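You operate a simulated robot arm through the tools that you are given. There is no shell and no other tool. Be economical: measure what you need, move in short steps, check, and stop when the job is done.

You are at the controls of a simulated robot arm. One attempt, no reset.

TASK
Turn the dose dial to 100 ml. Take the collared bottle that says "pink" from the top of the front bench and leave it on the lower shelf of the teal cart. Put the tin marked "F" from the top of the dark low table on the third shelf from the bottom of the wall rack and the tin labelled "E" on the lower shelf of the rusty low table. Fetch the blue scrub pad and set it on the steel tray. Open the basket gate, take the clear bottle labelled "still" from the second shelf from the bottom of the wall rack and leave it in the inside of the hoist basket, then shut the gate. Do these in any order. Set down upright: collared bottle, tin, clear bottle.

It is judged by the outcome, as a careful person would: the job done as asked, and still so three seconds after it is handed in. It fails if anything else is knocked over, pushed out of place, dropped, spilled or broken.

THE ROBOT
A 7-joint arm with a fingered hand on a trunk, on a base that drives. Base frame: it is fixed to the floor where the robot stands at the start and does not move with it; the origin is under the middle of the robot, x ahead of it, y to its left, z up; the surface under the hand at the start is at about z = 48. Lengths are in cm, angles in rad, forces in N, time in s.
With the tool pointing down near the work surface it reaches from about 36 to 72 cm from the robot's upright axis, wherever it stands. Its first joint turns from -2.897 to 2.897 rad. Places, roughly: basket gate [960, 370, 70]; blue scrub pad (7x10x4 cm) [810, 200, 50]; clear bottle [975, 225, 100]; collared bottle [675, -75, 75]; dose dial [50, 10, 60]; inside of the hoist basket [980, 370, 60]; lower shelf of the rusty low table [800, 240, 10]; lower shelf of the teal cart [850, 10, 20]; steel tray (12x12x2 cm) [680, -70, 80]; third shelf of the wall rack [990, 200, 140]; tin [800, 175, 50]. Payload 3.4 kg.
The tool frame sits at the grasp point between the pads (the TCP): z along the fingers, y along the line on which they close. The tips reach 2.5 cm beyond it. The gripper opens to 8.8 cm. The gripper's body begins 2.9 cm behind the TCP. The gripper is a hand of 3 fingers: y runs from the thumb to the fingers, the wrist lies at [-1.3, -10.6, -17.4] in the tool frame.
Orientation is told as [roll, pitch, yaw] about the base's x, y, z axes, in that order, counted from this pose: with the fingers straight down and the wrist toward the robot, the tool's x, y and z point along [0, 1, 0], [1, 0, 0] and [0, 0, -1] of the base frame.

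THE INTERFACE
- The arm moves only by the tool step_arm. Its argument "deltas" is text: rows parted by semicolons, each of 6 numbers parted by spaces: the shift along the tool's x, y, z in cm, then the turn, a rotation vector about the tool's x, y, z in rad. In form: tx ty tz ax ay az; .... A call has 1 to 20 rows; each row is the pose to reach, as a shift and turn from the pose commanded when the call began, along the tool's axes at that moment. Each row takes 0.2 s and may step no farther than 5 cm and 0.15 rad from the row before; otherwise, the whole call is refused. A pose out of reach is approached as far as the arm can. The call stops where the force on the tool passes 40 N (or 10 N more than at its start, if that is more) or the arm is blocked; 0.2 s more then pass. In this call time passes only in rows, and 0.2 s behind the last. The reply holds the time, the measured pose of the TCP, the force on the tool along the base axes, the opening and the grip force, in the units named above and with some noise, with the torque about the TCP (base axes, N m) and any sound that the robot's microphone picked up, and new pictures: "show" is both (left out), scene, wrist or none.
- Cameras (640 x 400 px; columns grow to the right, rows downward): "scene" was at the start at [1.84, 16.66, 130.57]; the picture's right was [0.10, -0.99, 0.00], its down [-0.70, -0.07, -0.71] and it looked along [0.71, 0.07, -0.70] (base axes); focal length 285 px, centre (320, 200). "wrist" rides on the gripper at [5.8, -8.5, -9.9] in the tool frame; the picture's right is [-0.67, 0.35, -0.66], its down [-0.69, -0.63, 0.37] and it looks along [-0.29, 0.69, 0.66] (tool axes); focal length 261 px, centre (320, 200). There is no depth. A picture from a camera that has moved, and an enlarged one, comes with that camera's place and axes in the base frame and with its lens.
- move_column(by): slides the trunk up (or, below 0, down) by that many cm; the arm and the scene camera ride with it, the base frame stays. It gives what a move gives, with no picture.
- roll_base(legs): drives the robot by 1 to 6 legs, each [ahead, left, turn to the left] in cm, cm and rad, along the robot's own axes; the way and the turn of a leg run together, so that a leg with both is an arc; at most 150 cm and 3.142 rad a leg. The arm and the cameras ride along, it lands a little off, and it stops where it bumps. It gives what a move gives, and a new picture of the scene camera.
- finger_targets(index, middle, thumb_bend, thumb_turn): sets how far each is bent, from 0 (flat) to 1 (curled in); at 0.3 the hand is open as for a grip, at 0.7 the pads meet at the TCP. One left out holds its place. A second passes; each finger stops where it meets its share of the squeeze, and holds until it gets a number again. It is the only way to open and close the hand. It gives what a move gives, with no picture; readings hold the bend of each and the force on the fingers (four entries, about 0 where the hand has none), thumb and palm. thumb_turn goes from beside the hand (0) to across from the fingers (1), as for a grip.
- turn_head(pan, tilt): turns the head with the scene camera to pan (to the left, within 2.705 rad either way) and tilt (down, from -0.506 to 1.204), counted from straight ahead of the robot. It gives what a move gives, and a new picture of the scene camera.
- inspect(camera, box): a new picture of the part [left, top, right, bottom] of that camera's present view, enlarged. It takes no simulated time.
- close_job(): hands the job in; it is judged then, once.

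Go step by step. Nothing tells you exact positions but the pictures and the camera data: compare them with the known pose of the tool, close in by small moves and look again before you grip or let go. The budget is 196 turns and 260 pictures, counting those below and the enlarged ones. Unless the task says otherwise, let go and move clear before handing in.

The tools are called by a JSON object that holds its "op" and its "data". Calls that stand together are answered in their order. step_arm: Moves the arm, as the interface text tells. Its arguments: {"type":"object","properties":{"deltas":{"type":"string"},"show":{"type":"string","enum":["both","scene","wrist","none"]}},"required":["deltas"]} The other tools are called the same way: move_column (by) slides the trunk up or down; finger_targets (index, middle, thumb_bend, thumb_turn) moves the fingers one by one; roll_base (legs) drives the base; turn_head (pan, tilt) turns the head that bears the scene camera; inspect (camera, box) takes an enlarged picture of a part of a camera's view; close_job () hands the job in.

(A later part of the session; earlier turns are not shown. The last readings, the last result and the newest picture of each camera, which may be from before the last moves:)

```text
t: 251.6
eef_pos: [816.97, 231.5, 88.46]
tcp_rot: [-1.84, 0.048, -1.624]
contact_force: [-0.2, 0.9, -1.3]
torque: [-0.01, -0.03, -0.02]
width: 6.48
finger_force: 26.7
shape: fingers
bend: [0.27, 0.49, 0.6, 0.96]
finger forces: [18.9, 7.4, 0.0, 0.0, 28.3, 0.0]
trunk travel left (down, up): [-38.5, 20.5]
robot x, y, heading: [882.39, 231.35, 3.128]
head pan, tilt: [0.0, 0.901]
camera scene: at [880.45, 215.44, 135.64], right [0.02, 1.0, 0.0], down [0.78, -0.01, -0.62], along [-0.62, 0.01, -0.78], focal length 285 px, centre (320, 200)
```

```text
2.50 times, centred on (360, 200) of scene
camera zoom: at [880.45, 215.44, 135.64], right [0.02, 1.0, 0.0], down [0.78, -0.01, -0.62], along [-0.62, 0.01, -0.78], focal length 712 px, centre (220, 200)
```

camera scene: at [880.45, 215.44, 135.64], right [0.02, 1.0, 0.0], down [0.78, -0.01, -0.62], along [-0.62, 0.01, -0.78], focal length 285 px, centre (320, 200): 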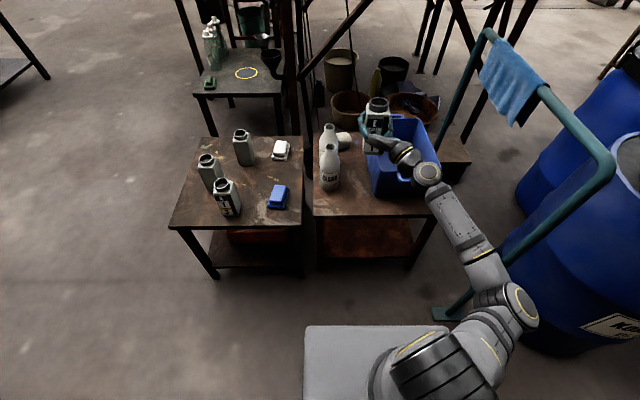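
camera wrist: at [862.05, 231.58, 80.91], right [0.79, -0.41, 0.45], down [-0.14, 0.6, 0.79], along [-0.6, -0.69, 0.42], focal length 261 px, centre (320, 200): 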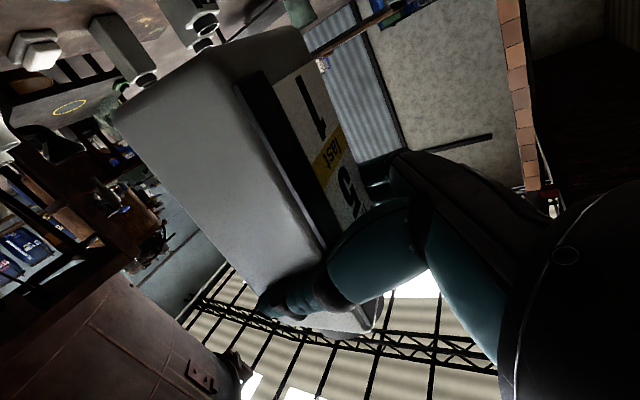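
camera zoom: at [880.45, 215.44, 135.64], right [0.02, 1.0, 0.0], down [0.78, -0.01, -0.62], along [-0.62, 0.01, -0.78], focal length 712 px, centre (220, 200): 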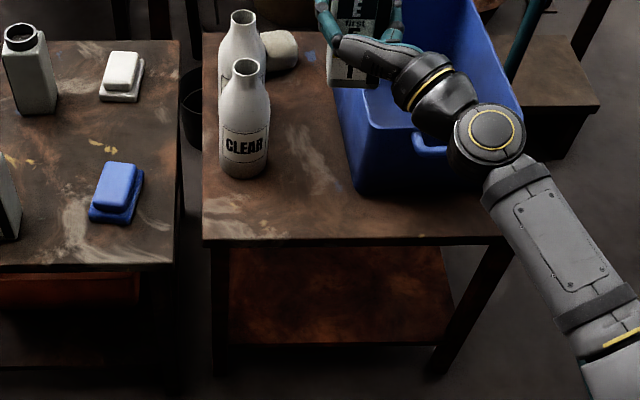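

The spot is clear: table edge x 819.6, CLEAR at (806, 221), tub corner at (810, 238). I'll nudge left 1.5 and lower the trunk.

{"op": "roll_base", "data": {"legs": [[0, 1.5, 0]]}}

{"op": "move_column", "data": {"by": -26}}

{"op": "turn_head", "data": {"pan": -0.1, "tilt": 0.8}}

{"op": "inspect", "data": {"camera": "scene", "box": [230, 150, 430, 310]}}

```text
t: 252.3
eef_pos: [817.06, 230.08, 88.51]
tcp_rot: [-1.84, 0.049, -1.621]
contact_force: [-0.3, -0.2, -0.9]
torque: [0.01, -0.04, 0.02]
width: 6.48
finger_force: 27.2
shape: fingers
bend: [0.27, 0.49, 0.6, 0.96]
finger forces: [18.8, 7.3, 0.0, 0.0, 28.2, 0.0]
trunk travel left (down, up): [-38.5, 20.5]
robot x, y, heading: [882.64, 229.69, 3.131]
head pan, tilt: [0.0, 0.901]
camera scene: at [880.43, 213.94, 135.64], right [0.02, 1.0, 0.0], down [0.78, -0.01, -0.62], along [-0.62, 0.01, -0.78], focal length 285 px, centre (320, 200)
```

scene: 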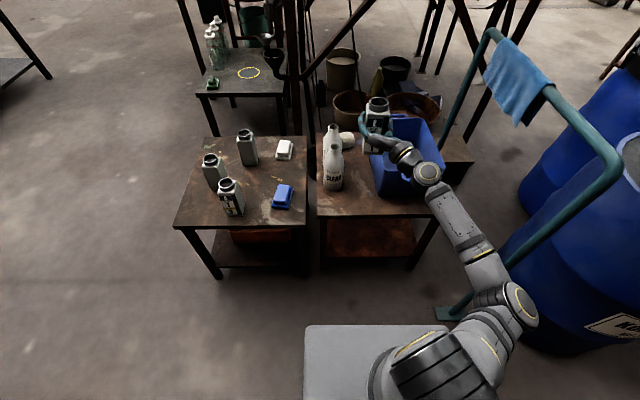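

```text
t: 255.0
eef_pos: [816.96, 230.08, 62.61]
tcp_rot: [-1.84, 0.049, -1.623]
contact_force: [-0.2, -0.2, -0.8]
torque: [-0.02, 0.0, -0.05]
width: 6.5
finger_force: 27.4
shape: fingers
bend: [0.27, 0.49, 0.6, 0.96]
finger forces: [19.0, 7.4, 0.0, 0.0, 28.1, 0.0]
trunk travel left (down, up): [-12.5, 46.5]
robot x, y, heading: [882.45, 229.84, 3.123]
head pan, tilt: [0.0, 0.901]
```

```text
t: 255.7
eef_pos: [817.04, 230.05, 62.49]
tcp_rot: [-1.84, 0.05, -1.623]
contact_force: [-0.1, 0.0, -0.8]
torque: [0.01, 0.0, 0.01]
width: 6.5
finger_force: 26.9
shape: fingers
bend: [0.27, 0.49, 0.6, 0.96]
finger forces: [18.9, 7.3, 0.0, 0.0, 28.1, 0.0]
trunk travel left (down, up): [-12.5, 46.5]
robot x, y, heading: [882.43, 229.64, 3.125]
head pan, tilt: [-0.099, 0.799]
camera scene: at [879.97, 214.74, 110.42], right [0.11, 0.99, 0.0], down [0.71, -0.08, -0.7], along [-0.69, 0.08, -0.72], focal length 285 px, centre (320, 200)
```

scene: 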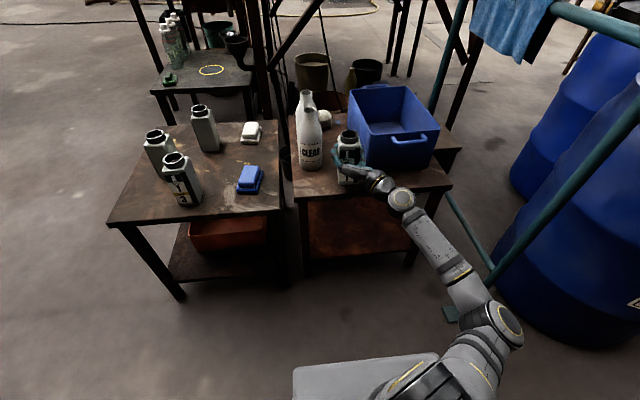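

```text
2.50 times, centred on (330, 230) of scene
camera zoom: at [879.97, 214.74, 110.42], right [0.11, 0.99, 0.0], down [0.71, -0.08, -0.7], along [-0.69, 0.08, -0.72], focal length 712 px, centre (295, 125)
```

zoom: 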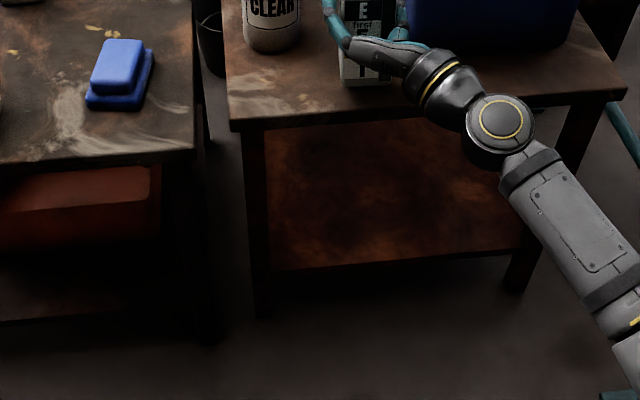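

{"op": "inspect", "data": {"camera": "scene", "box": [295, 110, 395, 200]}}

{"op": "move_column", "data": {"by": -1}}

{"op": "move_column", "data": {"by": -0.5}}

{"op": "inspect", "data": {"camera": "scene", "box": [295, 110, 395, 200]}}

```text
4.44 times, centred on (345, 155) of scene
camera zoom: at [879.97, 214.74, 110.42], right [0.11, 0.99, 0.0], down [0.71, -0.08, -0.7], along [-0.69, 0.08, -0.72], focal length 1265 px, centre (209, 400)
```

zoom: 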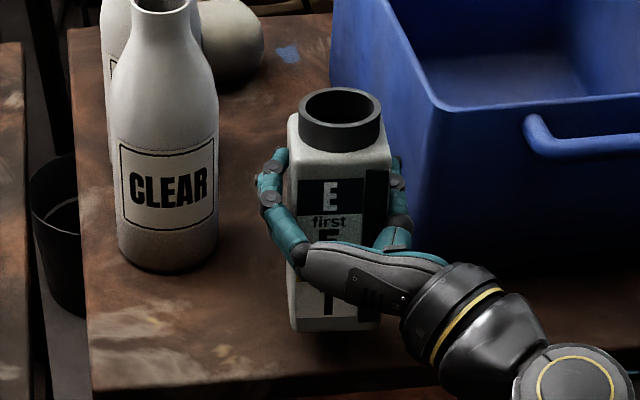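

```text
t: 256.2
eef_pos: [817.08, 230.06, 61.49]
tcp_rot: [-1.841, 0.048, -1.622]
contact_force: [0.0, -0.8, -1.1]
torque: [-0.02, -0.01, -0.01]
width: 6.5
finger_force: 27.2
shape: fingers
bend: [0.27, 0.49, 0.6, 0.96]
finger forces: [18.9, 7.2, 0.1, 0.1, 28.2, 0.0]
trunk travel left (down, up): [-11.5, 47.5]
robot x, y, heading: [882.27, 229.67, 3.123]
head pan, tilt: [-0.099, 0.799]
```

```text
t: 256.8
eef_pos: [816.99, 230.1, 60.99]
tcp_rot: [-1.84, 0.049, -1.625]
contact_force: [0.3, -0.6, -1.1]
torque: [-0.01, -0.02, 0.0]
width: 6.48
finger_force: 27.1
shape: fingers
bend: [0.27, 0.49, 0.6, 0.96]
finger forces: [18.8, 7.3, 0.1, 0.0, 28.1, 0.1]
trunk travel left (down, up): [-11.0, 48.0]
robot x, y, heading: [882.36, 229.68, 3.127]
head pan, tilt: [-0.099, 0.799]
```

```text
4.44 times, centred on (345, 155) of scene
camera zoom: at [879.97, 214.74, 108.92], right [0.11, 0.99, 0.0], down [0.71, -0.08, -0.7], along [-0.69, 0.08, -0.72], focal length 1265 px, centre (209, 400)
```

zoom: 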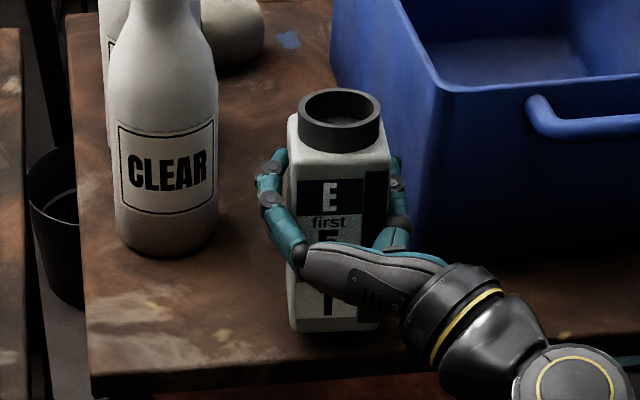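

Nearly there. I'll keep lowering by small slides until contact.

{"op": "move_column", "data": {"by": -0.7}}

{"op": "move_column", "data": {"by": -0.5}}

{"op": "move_column", "data": {"by": -0.4}}

{"op": "inspect", "data": {"camera": "scene", "box": [295, 110, 395, 200]}}

```text
t: 257.3
eef_pos: [817.03, 229.99, 60.26]
tcp_rot: [-1.841, 0.048, -1.624]
contact_force: [0.0, -0.1, -0.5]
torque: [0.01, -0.04, 0.02]
width: 6.51
finger_force: 27.1
shape: fingers
bend: [0.27, 0.49, 0.6, 0.96]
finger forces: [18.8, 7.2, 0.0, 0.0, 28.1, 0.0]
trunk travel left (down, up): [-10.3, 48.7]
robot x, y, heading: [882.65, 229.84, 3.124]
head pan, tilt: [-0.099, 0.799]
```

```text
t: 257.9
eef_pos: [817.12, 230.12, 59.91]
tcp_rot: [-1.843, 0.05, -1.626]
contact_force: [0.8, 0.6, 3.0]
torque: [-0.07, 0.02, -0.01]
width: 6.49
finger_force: 27.1
shape: fingers
bend: [0.27, 0.49, 0.6, 0.97]
finger forces: [19.2, 7.3, 0.0, 0.0, 28.6, 0.1]
trunk travel left (down, up): [-9.8, 49.2]
robot x, y, heading: [882.32, 230.04, 3.127]
head pan, tilt: [-0.099, 0.799]
```

```text
t: 258.4
eef_pos: [817.15, 230.08, 59.56]
tcp_rot: [-1.844, 0.049, -1.623]
contact_force: [2.3, -0.3, 9.8]
torque: [-0.21, 0.15, 0.07]
width: 6.49
finger_force: 26.6
shape: fingers
bend: [0.28, 0.49, 0.59, 0.98]
finger forces: [18.6, 7.0, 0.1, 0.0, 28.4, 0.1]
trunk travel left (down, up): [-9.4, 49.6]
robot x, y, heading: [882.61, 229.74, 3.123]
head pan, tilt: [-0.099, 0.799]
```

```text
4.44 times, centred on (345, 155) of scene
camera zoom: at [880.09, 214.75, 107.34], right [0.11, 0.99, 0.0], down [0.71, -0.08, -0.7], along [-0.69, 0.08, -0.72], focal length 1265 px, centre (209, 400)
```

zoom: 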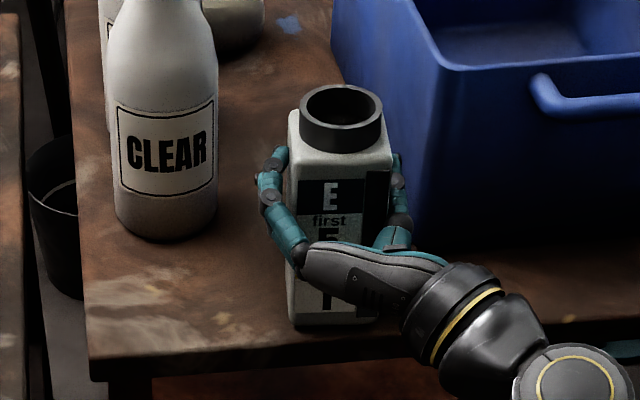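

It's resting on the table. I'll open wide to release.

{"op": "finger_targets", "data": {"index": 0.12, "middle": 0.15, "thumb_bend": 0.2}}

{"op": "inspect", "data": {"camera": "scene", "box": [295, 110, 395, 200]}}

```text
t: 259.4
eef_pos: [816.98, 230.04, 59.48]
tcp_rot: [-1.841, 0.048, -1.621]
contact_force: [-0.5, -0.2, -0.5]
torque: [-0.05, 0.0, 0.02]
width: 11.25
finger_force: 0.0
shape: fingers
bend: [0.12, 0.15, 0.2, 0.98]
finger forces: [0.0, 0.1, 0.0, 0.0, 0.0, 0.0]
trunk travel left (down, up): [-9.4, 49.6]
robot x, y, heading: [882.37, 229.72, 3.125]
head pan, tilt: [-0.099, 0.799]
```

```text
4.44 times, centred on (345, 155) of scene
camera zoom: at [879.98, 214.74, 107.33], right [0.11, 0.99, 0.0], down [0.71, -0.08, -0.7], along [-0.69, 0.08, -0.72], focal length 1265 px, centre (209, 400)
```

zoom: 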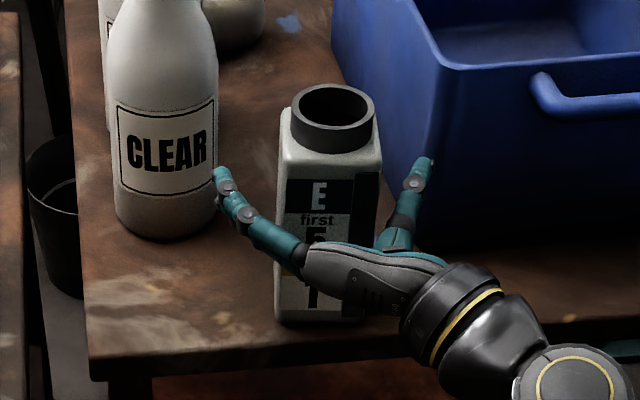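

E stands upright on the rusty table top. I'll back off and re-orient the hand to about 37° tilt for the regrip.

{"op": "roll_base", "data": {"legs": [[-22, 0, 0]]}}

{"op": "step_arm", "data": {"deltas": "0 0 0 0 0.14 0; 0 0 0 0 0.28 0; 0 0 0 0 0.42 0; 0 0 0 0 0.56 0; 0 0 0 0 0.7 0; 0 0 0 0 0.84 0; 0 0 0 0 0.98 0; 0 0 0 0 1.1 0; 0 0 0 0 1.19 0", "show": "scene"}}

{"op": "inspect", "data": {"camera": "scene", "box": [270, 100, 430, 240]}}

```text
t: 261.1
eef_pos: [839.08, 229.72, 59.51]
tcp_rot: [-1.839, 0.049, -1.626]
contact_force: [-0.3, -0.1, -0.6]
torque: [-0.01, -0.01, 0.01]
width: 11.21
finger_force: 0.1
shape: fingers
bend: [0.12, 0.15, 0.2, 0.98]
finger forces: [0.1, 0.1, 0.0, 0.0, 0.0, 0.1]
trunk travel left (down, up): [-9.4, 49.6]
robot x, y, heading: [904.68, 229.27, 3.124]
head pan, tilt: [-0.099, 0.799]
camera scene: at [902.07, 214.39, 107.33], right [0.12, 0.99, 0.0], down [0.71, -0.08, -0.7], along [-0.69, 0.08, -0.72], focal length 285 px, centre (320, 200)
```

scene: 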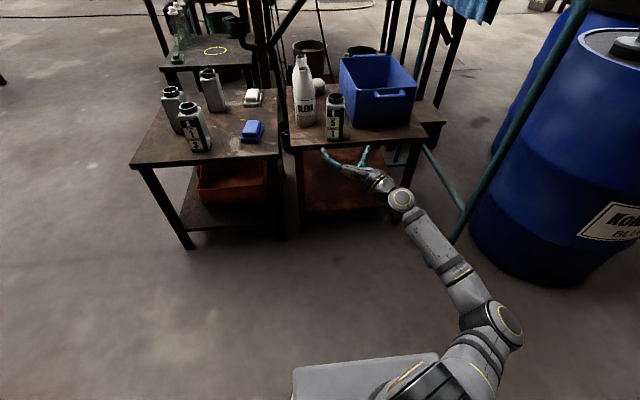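

```text
t: 263.1
eef_pos: [839.18, 229.72, 59.41]
tcp_rot: [-0.647, 0.049, -1.624]
contact_force: [0.7, -0.2, 0.1]
torque: [0.02, -0.01, 0.01]
width: 11.19
finger_force: 0.0
shape: fingers
bend: [0.12, 0.15, 0.2, 0.98]
finger forces: [0.0, 0.0, 0.1, 0.0, 0.0, 0.0]
trunk travel left (down, up): [-9.4, 49.6]
robot x, y, heading: [904.48, 229.09, 3.119]
head pan, tilt: [-0.099, 0.799]
camera scene: at [902.07, 214.39, 107.33], right [0.12, 0.99, 0.0], down [0.71, -0.08, -0.7], along [-0.69, 0.08, -0.72], focal length 285 px, centre (320, 200)
```

scene: 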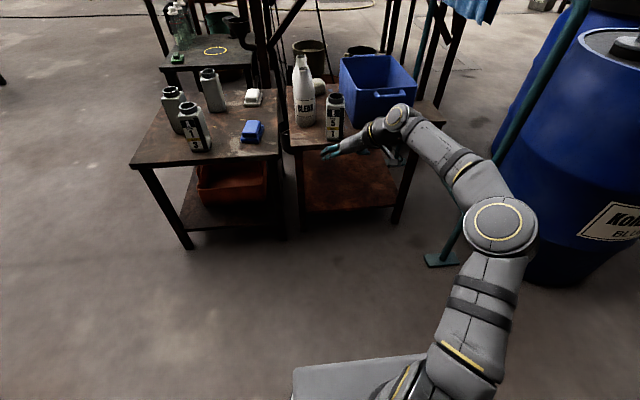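

```text
2.86 times, centred on (350, 170) of scene
camera zoom: at [902.07, 214.39, 107.33], right [0.12, 0.99, 0.0], down [0.71, -0.08, -0.7], along [-0.69, 0.08, -0.72], focal length 813 px, centre (234, 286)
```

zoom: 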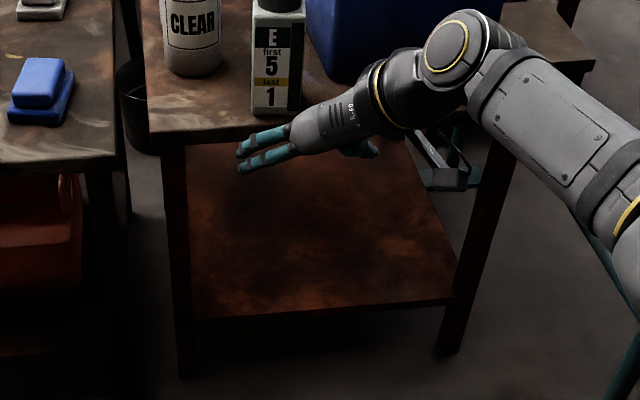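

The tin centre is about (814.4, 229.8). A tilted grip would foul the tin's shoulder, but now I know the shelf edge is about x 819.8 at z 15.2. So the original vertical grip works if inserted higher and kept near the edge. I'll return the hand to vertical with the thumb toward me.

{"op": "move_column", "data": {"by": 18}}

{"op": "finger_targets", "data": {"index": 0.3, "middle": 0.3, "thumb_bend": 0.3}}

{"op": "step_arm", "data": {"deltas": "0 0 0 0 0.14 0; 0 0 0 0 0.28 0; 0 0 0 0 0.42 0; 0 0 0 0 0.56 0; 0 0 0 0 0.647 0", "show": "none"}}

{"op": "step_arm", "data": {"deltas": "0 0 0 0 0 0.14; 0 0 0 0 0 0.28; 0 0 0 0 0 0.42; 0 0 0 0 0 0.56; 0 0 0 0 0 0.7; 0 0 0 0 0 0.84; 0 0 0 0 0 0.98; 0 0 0 0 0 1.12; 0 0 0 0 0 1.26; 0 0 0 0 0 1.4; 0 0 0 0 0 1.51"}}

```text
t: 265.1
eef_pos: [839.07, 229.7, 77.44]
tcp_rot: [-0.65, 0.049, -1.624]
contact_force: [0.6, -0.8, -0.2]
torque: [-0.01, 0.02, -0.01]
width: 11.24
finger_force: 0.1
shape: fingers
bend: [0.12, 0.15, 0.2, 0.98]
finger forces: [0.0, 0.0, 0.1, 0.0, 0.0, 0.1]
trunk travel left (down, up): [-27.4, 31.6]
robot x, y, heading: [904.38, 229.47, 3.123]
head pan, tilt: [-0.099, 0.799]
```

```text
t: 266.1
eef_pos: [839.06, 229.84, 77.43]
tcp_rot: [-0.65, 0.05, -1.626]
contact_force: [0.2, -0.8, 0.6]
torque: [-0.02, 0.0, 0.01]
width: 8.53
finger_force: 0.0
shape: fingers
bend: [0.3, 0.3, 0.3, 0.98]
finger forces: [0.0, 0.1, 0.1, 0.0, 0.0, 0.0]
trunk travel left (down, up): [-27.4, 31.6]
robot x, y, heading: [904.47, 229.39, 3.121]
head pan, tilt: [-0.099, 0.799]
```

```text
t: 267.3
eef_pos: [844.12, 229.37, 74.55]
tcp_rot: [-0.062, 0.049, -1.624]
contact_force: [-0.2, 0.6, -0.1]
torque: [0.0, 0.0, -0.01]
width: 8.51
finger_force: 0.0
shape: fingers
bend: [0.3, 0.3, 0.3, 0.98]
finger forces: [0.0, 0.1, 0.0, 0.1, 0.0, 0.1]
out of reach, approached as far as the arm can: row 3, 4, 5
trunk travel left (down, up): [-27.4, 31.6]
robot x, y, heading: [904.64, 229.37, 3.119]
head pan, tilt: [-0.099, 0.799]
```

```text
t: 269.7
eef_pos: [844.16, 229.56, 74.86]
tcp_rot: [-0.054, -0.06, -3.132]
contact_force: [-0.6, -0.2, -0.5]
torque: [0.01, 0.01, 0.0]
width: 8.51
finger_force: 0.0
shape: fingers
bend: [0.3, 0.3, 0.3, 0.98]
finger forces: [0.0, 0.0, 0.1, 0.0, 0.0, 0.0]
trunk travel left (down, up): [-27.4, 31.6]
robot x, y, heading: [904.7, 229.11, 3.124]
head pan, tilt: [-0.099, 0.799]
camera scene: at [902.06, 214.39, 125.33], right [0.12, 0.99, 0.0], down [0.71, -0.08, -0.7], along [-0.69, 0.08, -0.72], focal length 285 px, centre (320, 200)
camera wrist: at [853.19, 223.4, 84.0], right [-0.31, 0.63, 0.71], down [0.6, 0.71, -0.37], along [-0.74, 0.31, -0.6], focal length 261 px, centre (320, 200)
```

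scene: 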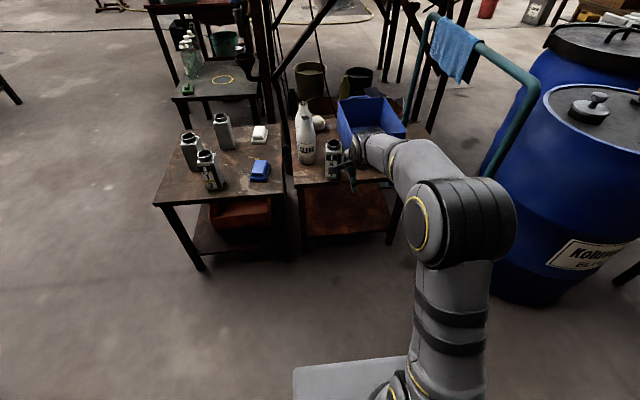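
wrist: 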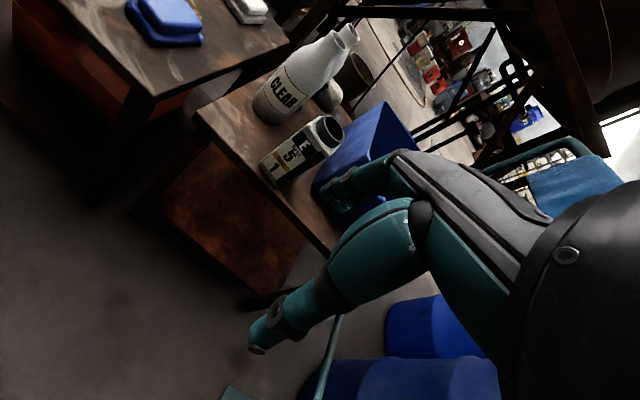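

{"op": "step_arm", "data": {"deltas": "0 0 0 0.06 0.054 0", "show": "none"}}

{"op": "roll_base", "data": {"legs": [[27, 0, 0.015]]}}

{"op": "step_arm", "data": {"deltas": "0 0 0 0 0 0", "show": "wrist"}}

{"op": "inspect", "data": {"camera": "scene", "box": [280, 120, 440, 260]}}

```text
t: 270.1
eef_pos: [844.09, 229.55, 74.76]
tcp_rot: [0.001, 0.0, -3.133]
contact_force: [0.5, 0.6, -0.4]
torque: [-0.01, -0.02, -0.02]
width: 8.54
finger_force: 0.0
shape: fingers
bend: [0.3, 0.3, 0.3, 0.98]
finger forces: [0.1, 0.1, 0.0, 0.0, 0.0, 0.0]
trunk travel left (down, up): [-27.4, 31.6]
robot x, y, heading: [904.53, 229.33, 3.123]
head pan, tilt: [-0.099, 0.799]
```

```text
t: 272.0
eef_pos: [816.45, 228.97, 74.77]
tcp_rot: [0.0, 0.0, -3.116]
contact_force: [-0.3, 0.5, -0.5]
torque: [-0.02, 0.0, 0.0]
width: 8.54
finger_force: 0.1
shape: fingers
bend: [0.3, 0.3, 0.3, 0.98]
finger forces: [0.1, 0.0, 0.1, 0.0, 0.0, 0.0]
trunk travel left (down, up): [-27.4, 31.6]
robot x, y, heading: [876.96, 229.44, 3.141]
head pan, tilt: [-0.099, 0.799]
camera scene: at [874.76, 214.59, 125.33], right [0.1, 0.99, 0.0], down [0.71, -0.07, -0.7], along [-0.69, 0.07, -0.72], focal length 285 px, centre (320, 200)
```

scene: 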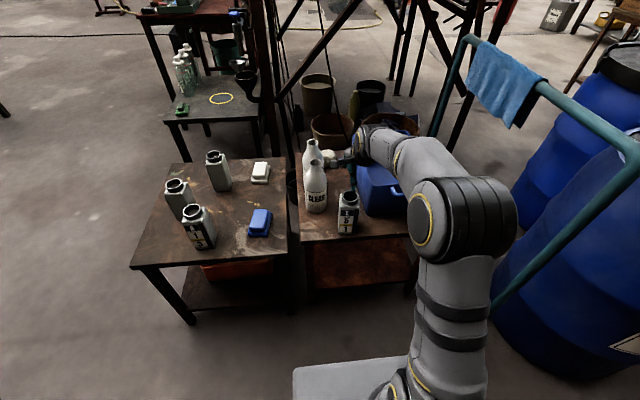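

```text
t: 272.4
eef_pos: [816.45, 228.8, 74.81]
tcp_rot: [-0.001, -0.001, -3.116]
contact_force: [0.6, -0.4, -0.4]
torque: [0.02, 0.0, 0.01]
width: 8.52
finger_force: 0.0
shape: fingers
bend: [0.3, 0.3, 0.3, 0.98]
finger forces: [0.1, 0.0, 0.0, 0.1, 0.1, 0.0]
trunk travel left (down, up): [-27.4, 31.6]
robot x, y, heading: [877.09, 229.52, 3.14]
head pan, tilt: [-0.099, 0.799]
camera wrist: at [825.16, 223.32, 84.81], right [-0.36, 0.66, 0.66], down [0.61, 0.7, -0.37], along [-0.7, 0.27, -0.66], focal length 261 px, centre (320, 200)
```

wrist: 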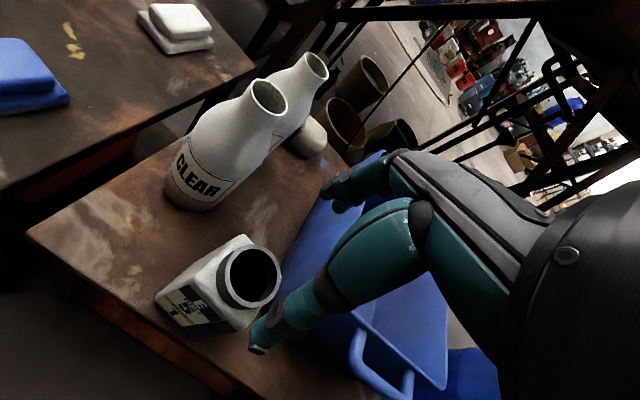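

```text
2.86 times, centred on (360, 190) of scene
camera zoom: at [874.75, 214.59, 125.33], right [0.1, 0.99, 0.0], down [0.71, -0.07, -0.7], along [-0.69, 0.07, -0.72], focal length 813 px, centre (206, 229)
```

zoom: 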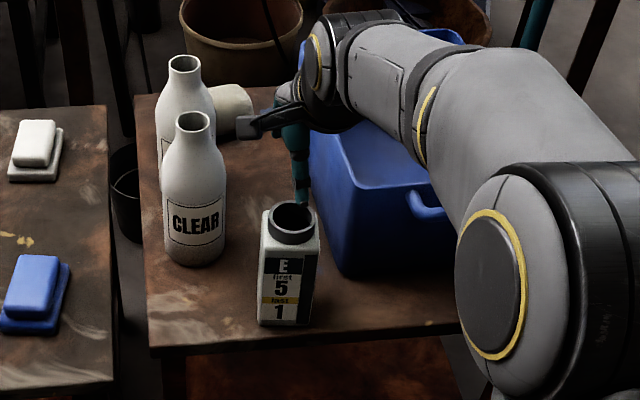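

E's neck is at (815.3, 230, 63.4), so this table is slightly lower. I'll descend around it and grip.

{"op": "step_arm", "data": {"deltas": "-1.18 1.12 2 0 0 0; -1.18 1.12 5 0 0 0; -1.18 1.12 8 0 0 0; -1.18 1.12 10.5 0 0 0; -1.18 1.12 12 0 0 0; -1.18 1.12 13.3 0 0 0"}}

{"op": "inspect", "data": {"camera": "wrist", "box": [160, 120, 440, 360]}}

```text
t: 273.8
eef_pos: [815.36, 229.92, 61.72]
tcp_rot: [-0.001, -0.006, -3.116]
contact_force: [5.1, 0.2, 14.8]
torque: [-0.03, -0.13, 0.01]
width: 8.73
finger_force: 7.3
shape: fingers
bend: [0.3, 0.3, 0.29, 0.97]
finger forces: [1.2, 0.1, 0.0, 0.0, 13.5, 0.1]
trunk travel left (down, up): [-27.4, 31.6]
robot x, y, heading: [877.14, 229.56, 3.141]
head pan, tilt: [-0.099, 0.799]
camera scene: at [874.94, 214.59, 125.37], right [0.1, 0.99, 0.0], down [0.71, -0.07, -0.7], along [-0.69, 0.07, -0.72], focal length 285 px, centre (320, 200)
camera wrist: at [824.03, 224.37, 71.76], right [-0.36, 0.66, 0.66], down [0.61, 0.7, -0.37], along [-0.71, 0.27, -0.66], focal length 261 px, centre (320, 200)
```

scene: 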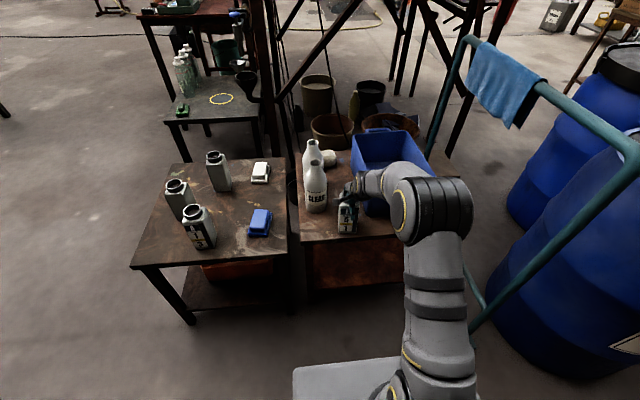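
wrist: 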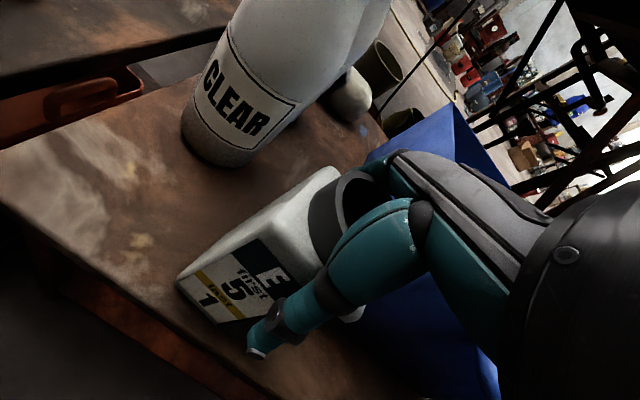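

```text
1.67 times, centred on (300, 240) of wrist
camera zoom: at [824.03, 224.37, 71.76], right [-0.36, 0.66, 0.66], down [0.61, 0.7, -0.37], along [-0.71, 0.27, -0.66], focal length 434 px, centre (353, 133)
```

zoom: 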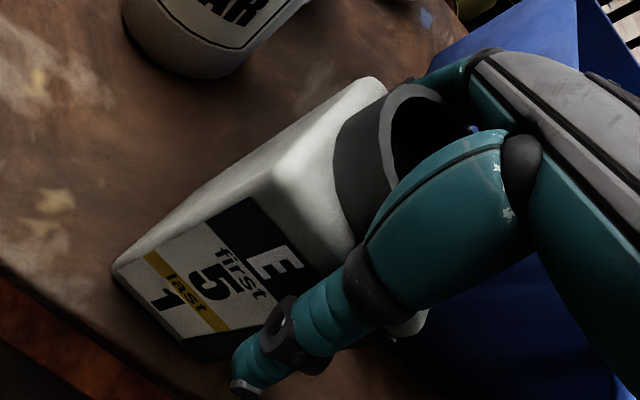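

{"op": "step_arm", "data": {"deltas": "0 0 -1.5 0 0 0; 0 -0.8 -1.5 0 0 0; 0 -0.8 -0.5 0 0 0; 0 -0.8 0 0 0 0", "show": "none"}}

{"op": "inspect", "data": {"camera": "wrist", "box": [160, 120, 440, 360]}}

```text
t: 274.8
eef_pos: [816.07, 229.83, 61.74]
tcp_rot: [0.0, -0.007, -3.117]
contact_force: [-3.9, 0.4, 15.2]
torque: [-0.14, 0.0, -0.05]
width: 8.69
finger_force: 6.0
shape: fingers
bend: [0.29, 0.3, 0.3, 0.97]
finger forces: [8.0, 0.1, 0.1, 0.0, 4.5, 0.0]
trunk travel left (down, up): [-27.4, 31.6]
robot x, y, heading: [877.0, 229.61, 3.141]
head pan, tilt: [-0.099, 0.799]
```

```text
1.67 times, centred on (300, 240) of wrist
camera zoom: at [824.78, 224.3, 71.7], right [-0.36, 0.66, 0.66], down [0.61, 0.7, -0.37], along [-0.71, 0.27, -0.66], focal length 434 px, centre (353, 133)
```

zoom: 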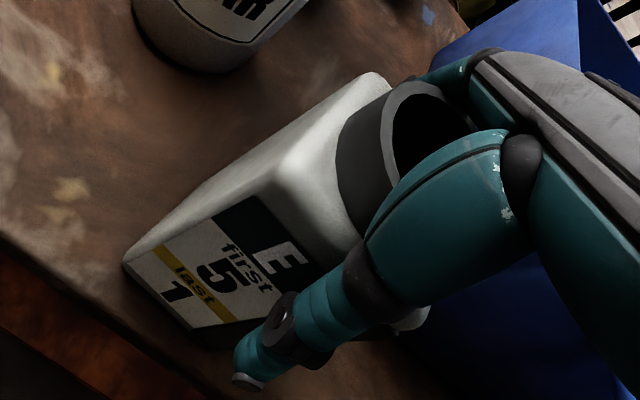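

{"op": "finger_targets", "data": {"index": 0.2, "middle": 0.2, "thumb_bend": 0.2}}

{"op": "step_arm", "data": {"deltas": "0 0.3 0.5 0 0.00 0", "show": "none"}}

{"op": "finger_targets", "data": {"index": 0.65, "middle": 0.65, "thumb_bend": 0.65}}

{"op": "step_arm", "data": {"deltas": "0 0 -1 0 0 0; 0 0 -3 0 0 0; 0 0 -5 0 0 0"}}

{"op": "inspect", "data": {"camera": "scene", "box": [280, 120, 440, 260]}}

```text
t: 275.8
eef_pos: [816.22, 229.88, 61.37]
tcp_rot: [0.0, -0.001, -3.117]
contact_force: [-3.2, -0.9, 7.5]
torque: [0.02, 0.05, 0.02]
width: 10.39
finger_force: 3.2
shape: fingers
bend: [0.2, 0.2, 0.2, 0.97]
finger forces: [5.6, 0.0, 0.0, 0.0, 1.1, 0.1]
trunk travel left (down, up): [-27.4, 31.6]
robot x, y, heading: [876.98, 229.59, 3.14]
head pan, tilt: [-0.099, 0.799]
```

```text
t: 276.2
eef_pos: [815.9, 229.82, 61.16]
tcp_rot: [0.0, -0.004, -3.118]
contact_force: [6.3, -1.5, 23.7]
torque: [-0.12, -0.04, 0.09]
width: 10.55
finger_force: 11.5
shape: fingers
bend: [0.2, 0.2, 0.2, 0.97]
finger forces: [5.0, 0.0, 0.0, 0.0, 16.6, 0.0]
trunk travel left (down, up): [-27.4, 31.6]
robot x, y, heading: [876.75, 229.31, 3.138]
head pan, tilt: [-0.099, 0.799]
```

```text
t: 277.2
eef_pos: [815.86, 229.86, 61.2]
tcp_rot: [0.0, -0.006, -3.117]
contact_force: [3.2, -3.6, 36.7]
torque: [-0.01, 0.63, 0.16]
width: 6.52
finger_force: 54.0
shape: fingers
bend: [0.27, 0.49, 0.6, 0.97]
finger forces: [42.3, 8.8, 0.0, 0.1, 56.6, 0.0]
trunk travel left (down, up): [-27.4, 31.6]
robot x, y, heading: [876.89, 229.65, 3.14]
head pan, tilt: [-0.099, 0.799]
```

```text
t: 278.0
eef_pos: [815.78, 230.0, 65.62]
tcp_rot: [-0.001, 0.004, -3.117]
contact_force: [0.6, -0.8, -0.4]
torque: [-0.02, -0.02, 0.04]
width: 6.46
finger_force: 34.3
shape: fingers
bend: [0.27, 0.5, 0.58, 0.96]
finger forces: [26.1, 7.1, 0.0, 0.1, 35.7, 0.0]
trunk travel left (down, up): [-27.4, 31.6]
robot x, y, heading: [877.01, 229.62, 3.141]
head pan, tilt: [-0.099, 0.799]
camera scene: at [874.72, 214.6, 125.31], right [0.1, 0.99, 0.0], down [0.71, -0.07, -0.7], along [-0.69, 0.07, -0.72], focal length 285 px, centre (320, 200)
camera wrist: at [824.42, 224.5, 75.77], right [-0.37, 0.66, 0.65], down [0.61, 0.7, -0.36], along [-0.7, 0.27, -0.66], focal length 261 px, centre (320, 200)
```

scene: 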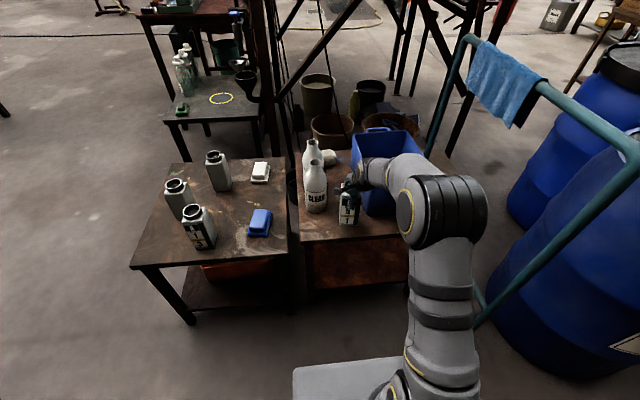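
wrist: 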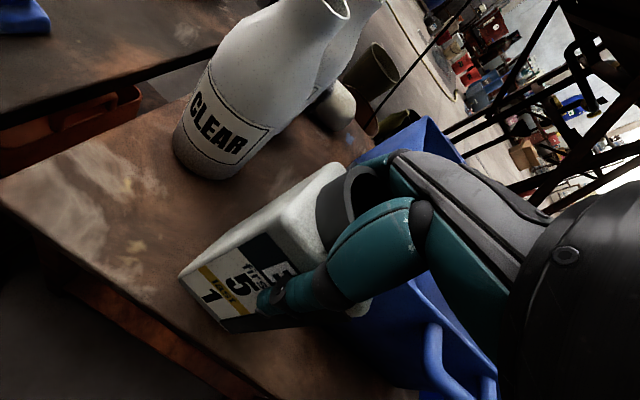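

```text
2.86 times, centred on (360, 190) of scene
camera zoom: at [874.72, 214.6, 125.31], right [0.1, 0.99, 0.0], down [0.71, -0.07, -0.7], along [-0.69, 0.07, -0.72], focal length 813 px, centre (206, 229)
```

zoom: 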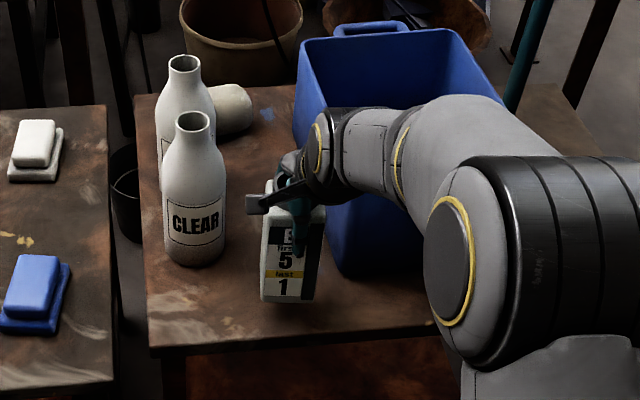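

E is held level again. I'll back out, lower so its base clears z 15.2 by about 1 cm, then insert shallowly and watch the forces.

{"op": "roll_base", "data": {"legs": [[-20, 0, 0]]}}

{"op": "move_column", "data": {"by": -27}}

{"op": "step_arm", "data": {"deltas": "0 0 3 0 0 0; 0 0 6 0 0 0; 0 0 8.8 0 0 0"}}

{"op": "turn_head", "data": {"pan": 0.1, "tilt": 0.6}}

{"op": "inspect", "data": {"camera": "scene", "box": [300, 180, 480, 340]}}

```text
t: 279.6
eef_pos: [835.61, 229.88, 65.76]
tcp_rot: [0.0, 0.0, -3.116]
contact_force: [0.9, -0.1, -0.9]
torque: [0.02, 0.01, 0.02]
width: 6.46
finger_force: 34.3
shape: fingers
bend: [0.27, 0.5, 0.58, 0.96]
finger forces: [26.1, 7.3, 0.0, 0.1, 35.5, 0.0]
trunk travel left (down, up): [-27.4, 31.6]
robot x, y, heading: [896.8, 229.37, -3.14]
head pan, tilt: [-0.099, 0.799]
camera scene: at [894.58, 214.58, 125.32], right [0.1, 1.0, 0.0], down [0.71, -0.07, -0.7], along [-0.69, 0.07, -0.72], focal length 285 px, centre (320, 200)
```

scene: 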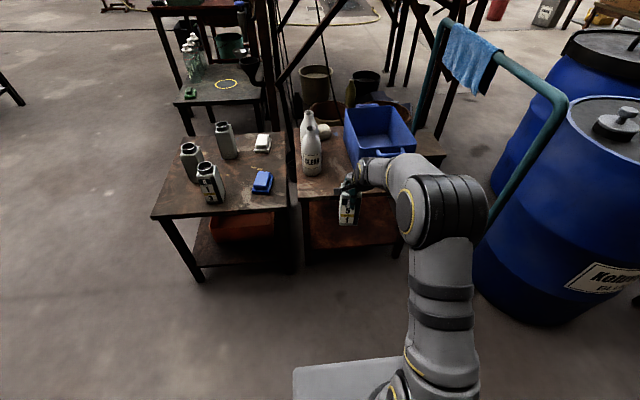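

```text
t: 282.4
eef_pos: [835.59, 229.97, 38.73]
tcp_rot: [0.001, -0.001, -3.115]
contact_force: [-0.4, -0.2, -0.8]
torque: [0.01, 0.0, -0.01]
width: 6.43
finger_force: 34.4
shape: fingers
bend: [0.27, 0.5, 0.58, 0.96]
finger forces: [25.8, 7.2, 0.0, 0.0, 35.2, 0.0]
trunk travel left (down, up): [-0.4, 58.6]
robot x, y, heading: [896.99, 229.61, -3.136]
head pan, tilt: [-0.099, 0.799]
```

```text
t: 283.2
eef_pos: [835.55, 229.8, 30.0]
tcp_rot: [-0.002, -0.002, -3.114]
contact_force: [0.0, 0.6, -0.8]
torque: [0.01, 0.0, 0.0]
width: 6.45
finger_force: 32.3
shape: fingers
bend: [0.27, 0.5, 0.58, 0.96]
finger forces: [24.4, 7.1, 0.0, 0.1, 33.2, 0.0]
trunk travel left (down, up): [-0.4, 58.6]
robot x, y, heading: [897.01, 229.32, -3.143]
head pan, tilt: [-0.099, 0.799]
camera scene: at [894.61, 214.58, 98.33], right [0.1, 1.0, 0.0], down [0.71, -0.07, -0.7], along [-0.69, 0.07, -0.72], focal length 285 px, centre (320, 200)
camera wrist: at [844.23, 224.34, 40.13], right [-0.36, 0.66, 0.66], down [0.61, 0.7, -0.37], along [-0.7, 0.27, -0.66], focal length 261 px, centre (320, 200)
```

scene: 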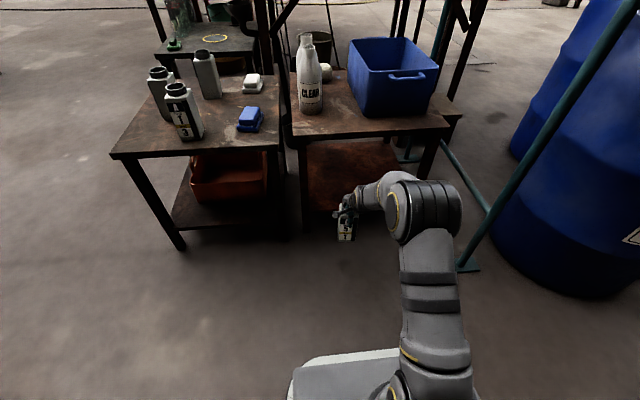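
wrist: 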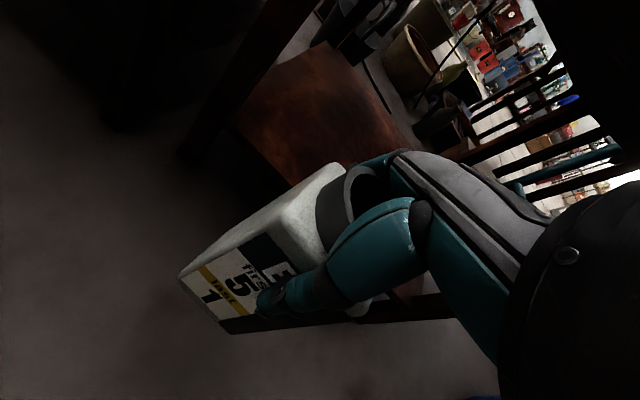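

```text
t: 283.9
eef_pos: [835.59, 229.84, 30.02]
tcp_rot: [-0.001, 0.0, -3.115]
contact_force: [-0.1, 0.6, -1.7]
torque: [0.04, 0.02, -0.03]
width: 6.44
finger_force: 32.3
shape: fingers
bend: [0.27, 0.5, 0.58, 0.96]
finger forces: [24.6, 7.1, 0.0, 0.0, 33.1, 0.0]
trunk travel left (down, up): [-0.4, 58.6]
robot x, y, heading: [897.06, 229.56, -3.144]
head pan, tilt: [0.099, 0.6]
camera scene: at [893.84, 212.91, 100.01], right [-0.1, 1.0, 0.0], down [0.56, 0.06, -0.82], along [-0.82, -0.08, -0.57], focal length 285 px, centre (320, 200)
```

scene: 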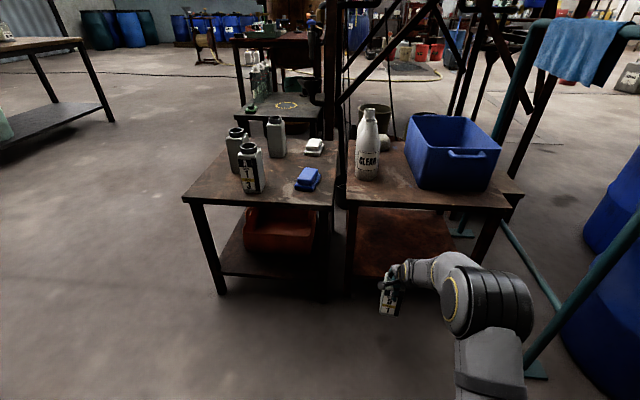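

```text
2.50 times, centred on (390, 260) of scene
camera zoom: at [893.84, 212.91, 100.01], right [-0.1, 1.0, 0.0], down [0.56, 0.06, -0.82], along [-0.82, -0.08, -0.57], focal length 712 px, centre (145, 50)
```

zoom: 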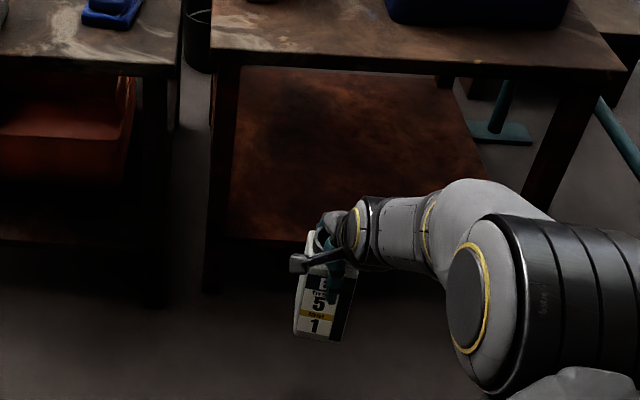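

The base is at about 17–18 versus shelf 15. I'll drive 10, cross the edge with the arm (force-limited), then finish.

{"op": "roll_base", "data": {"legs": [[10, 0, 0]]}}

{"op": "step_arm", "data": {"deltas": "0 1.5 0 0 0 0; 0 3 0 0 0 0; 0 4.5 0 0 0 0; 0 6 0 0 0 0"}}

{"op": "inspect", "data": {"camera": "scene", "box": [300, 180, 480, 340]}}

```text
t: 285.1
eef_pos: [825.63, 229.95, 30.06]
tcp_rot: [0.0, 0.0, -3.116]
contact_force: [-0.4, -0.7, -0.9]
torque: [0.01, 0.02, 0.02]
width: 6.44
finger_force: 31.9
shape: fingers
bend: [0.27, 0.5, 0.58, 0.96]
finger forces: [24.5, 7.1, 0.0, 0.1, 33.0, 0.0]
trunk travel left (down, up): [-0.4, 58.6]
robot x, y, heading: [886.84, 229.65, 3.139]
head pan, tilt: [0.099, 0.6]
camera scene: at [883.88, 212.91, 100.01], right [-0.1, 1.0, 0.0], down [0.56, 0.06, -0.83], along [-0.82, -0.08, -0.56], focal length 285 px, centre (320, 200)
```

scene: 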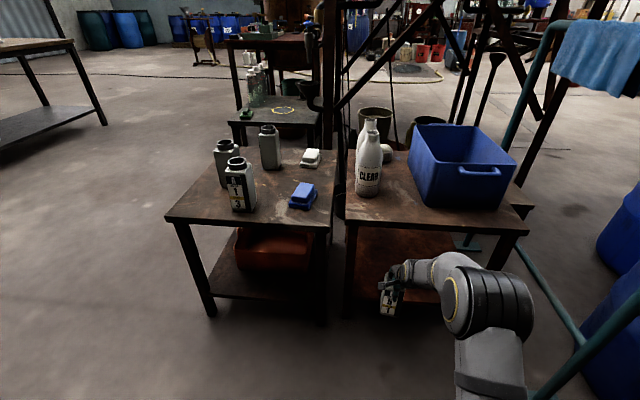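

```text
t: 286.1
eef_pos: [819.53, 229.78, 30.2]
tcp_rot: [0.001, -0.001, -3.116]
contact_force: [0.2, 0.4, -0.7]
torque: [0.03, 0.01, -0.03]
width: 6.42
finger_force: 32.1
shape: fingers
bend: [0.27, 0.5, 0.57, 0.96]
finger forces: [24.0, 7.1, 0.1, 0.1, 32.8, 0.1]
trunk travel left (down, up): [-0.4, 58.6]
robot x, y, heading: [886.75, 229.65, 3.138]
head pan, tilt: [0.099, 0.6]
camera scene: at [883.88, 212.91, 100.01], right [-0.1, 1.0, 0.0], down [0.56, 0.06, -0.83], along [-0.82, -0.08, -0.56], focal length 285 px, centre (320, 200)
camera wrist: at [828.24, 224.33, 40.26], right [-0.36, 0.66, 0.66], down [0.61, 0.7, -0.37], along [-0.7, 0.27, -0.66], focal length 261 px, centre (320, 200)
```

scene: 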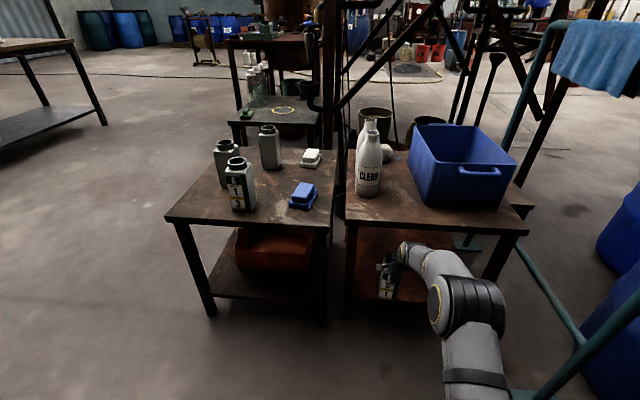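
wrist: 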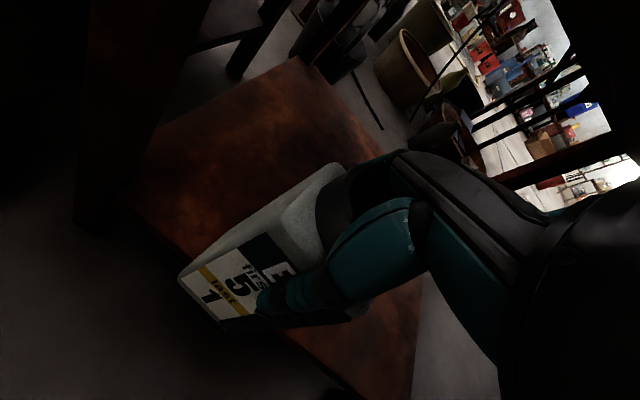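

```text
2.50 times, centred on (390, 260) of scene
camera zoom: at [883.88, 212.91, 100.01], right [-0.1, 1.0, 0.0], down [0.56, 0.06, -0.83], along [-0.82, -0.08, -0.56], focal length 712 px, centre (145, 50)
```

zoom: 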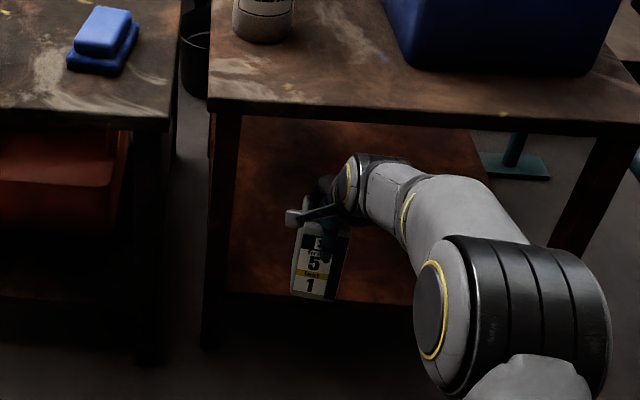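

No contact so far. I'll go in 6 more with the base.

{"op": "roll_base", "data": {"legs": [[6, 0, 0]]}}

{"op": "inspect", "data": {"camera": "scene", "box": [300, 180, 480, 340]}}

{"op": "inspect", "data": {"camera": "wrist", "box": [0, 0, 640, 400]}}

```text
t: 287.0
eef_pos: [813.93, 229.88, 29.66]
tcp_rot: [0.002, 0.009, -3.118]
contact_force: [0.2, 0.4, -1.2]
torque: [0.0, 0.05, -0.02]
width: 6.39
finger_force: 32.2
shape: fingers
bend: [0.27, 0.5, 0.57, 0.96]
finger forces: [24.1, 7.1, 0.0, 0.0, 32.9, 0.1]
trunk travel left (down, up): [-0.4, 58.6]
robot x, y, heading: [881.17, 229.74, 3.138]
head pan, tilt: [0.099, 0.6]
camera scene: at [878.0, 212.92, 99.97], right [-0.1, 1.0, 0.0], down [0.56, 0.06, -0.83], along [-0.82, -0.08, -0.56], focal length 285 px, centre (320, 200)
```

scene: 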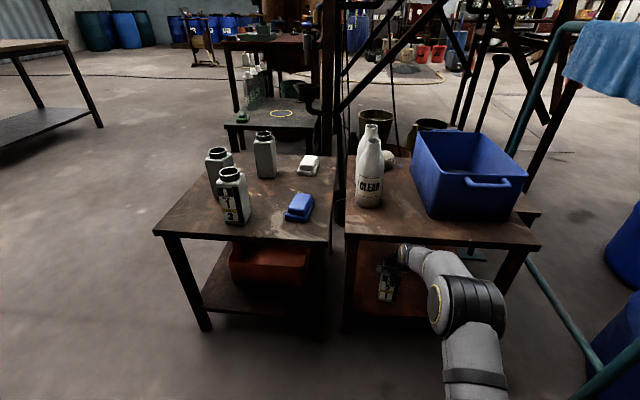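

```text
2.50 times, centred on (390, 260) of scene
camera zoom: at [878.0, 212.92, 99.97], right [-0.1, 1.0, 0.0], down [0.56, 0.06, -0.83], along [-0.82, -0.08, -0.56], focal length 712 px, centre (145, 50)
```

zoom: 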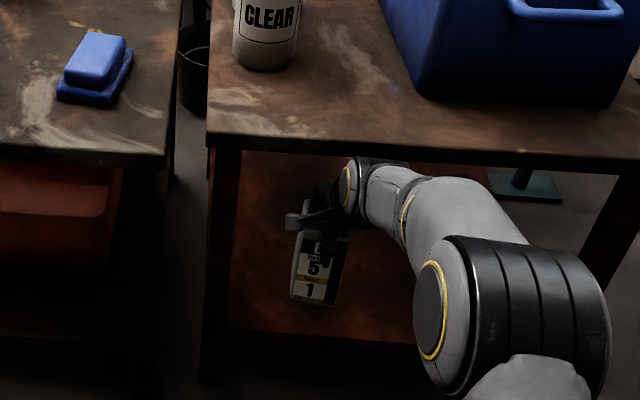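

```text
1.00 times, centred on (320, 200) of wrist (not enlarged: the box is as wide or as high as the picture)
camera zoom: at [822.53, 224.34, 39.91], right [-0.37, 0.66, 0.65], down [0.62, 0.7, -0.36], along [-0.69, 0.27, -0.67], focal length 261 px, centre (320, 200)
```

zoom: 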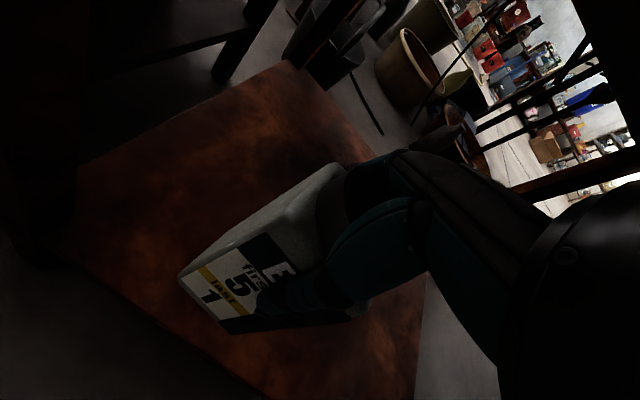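

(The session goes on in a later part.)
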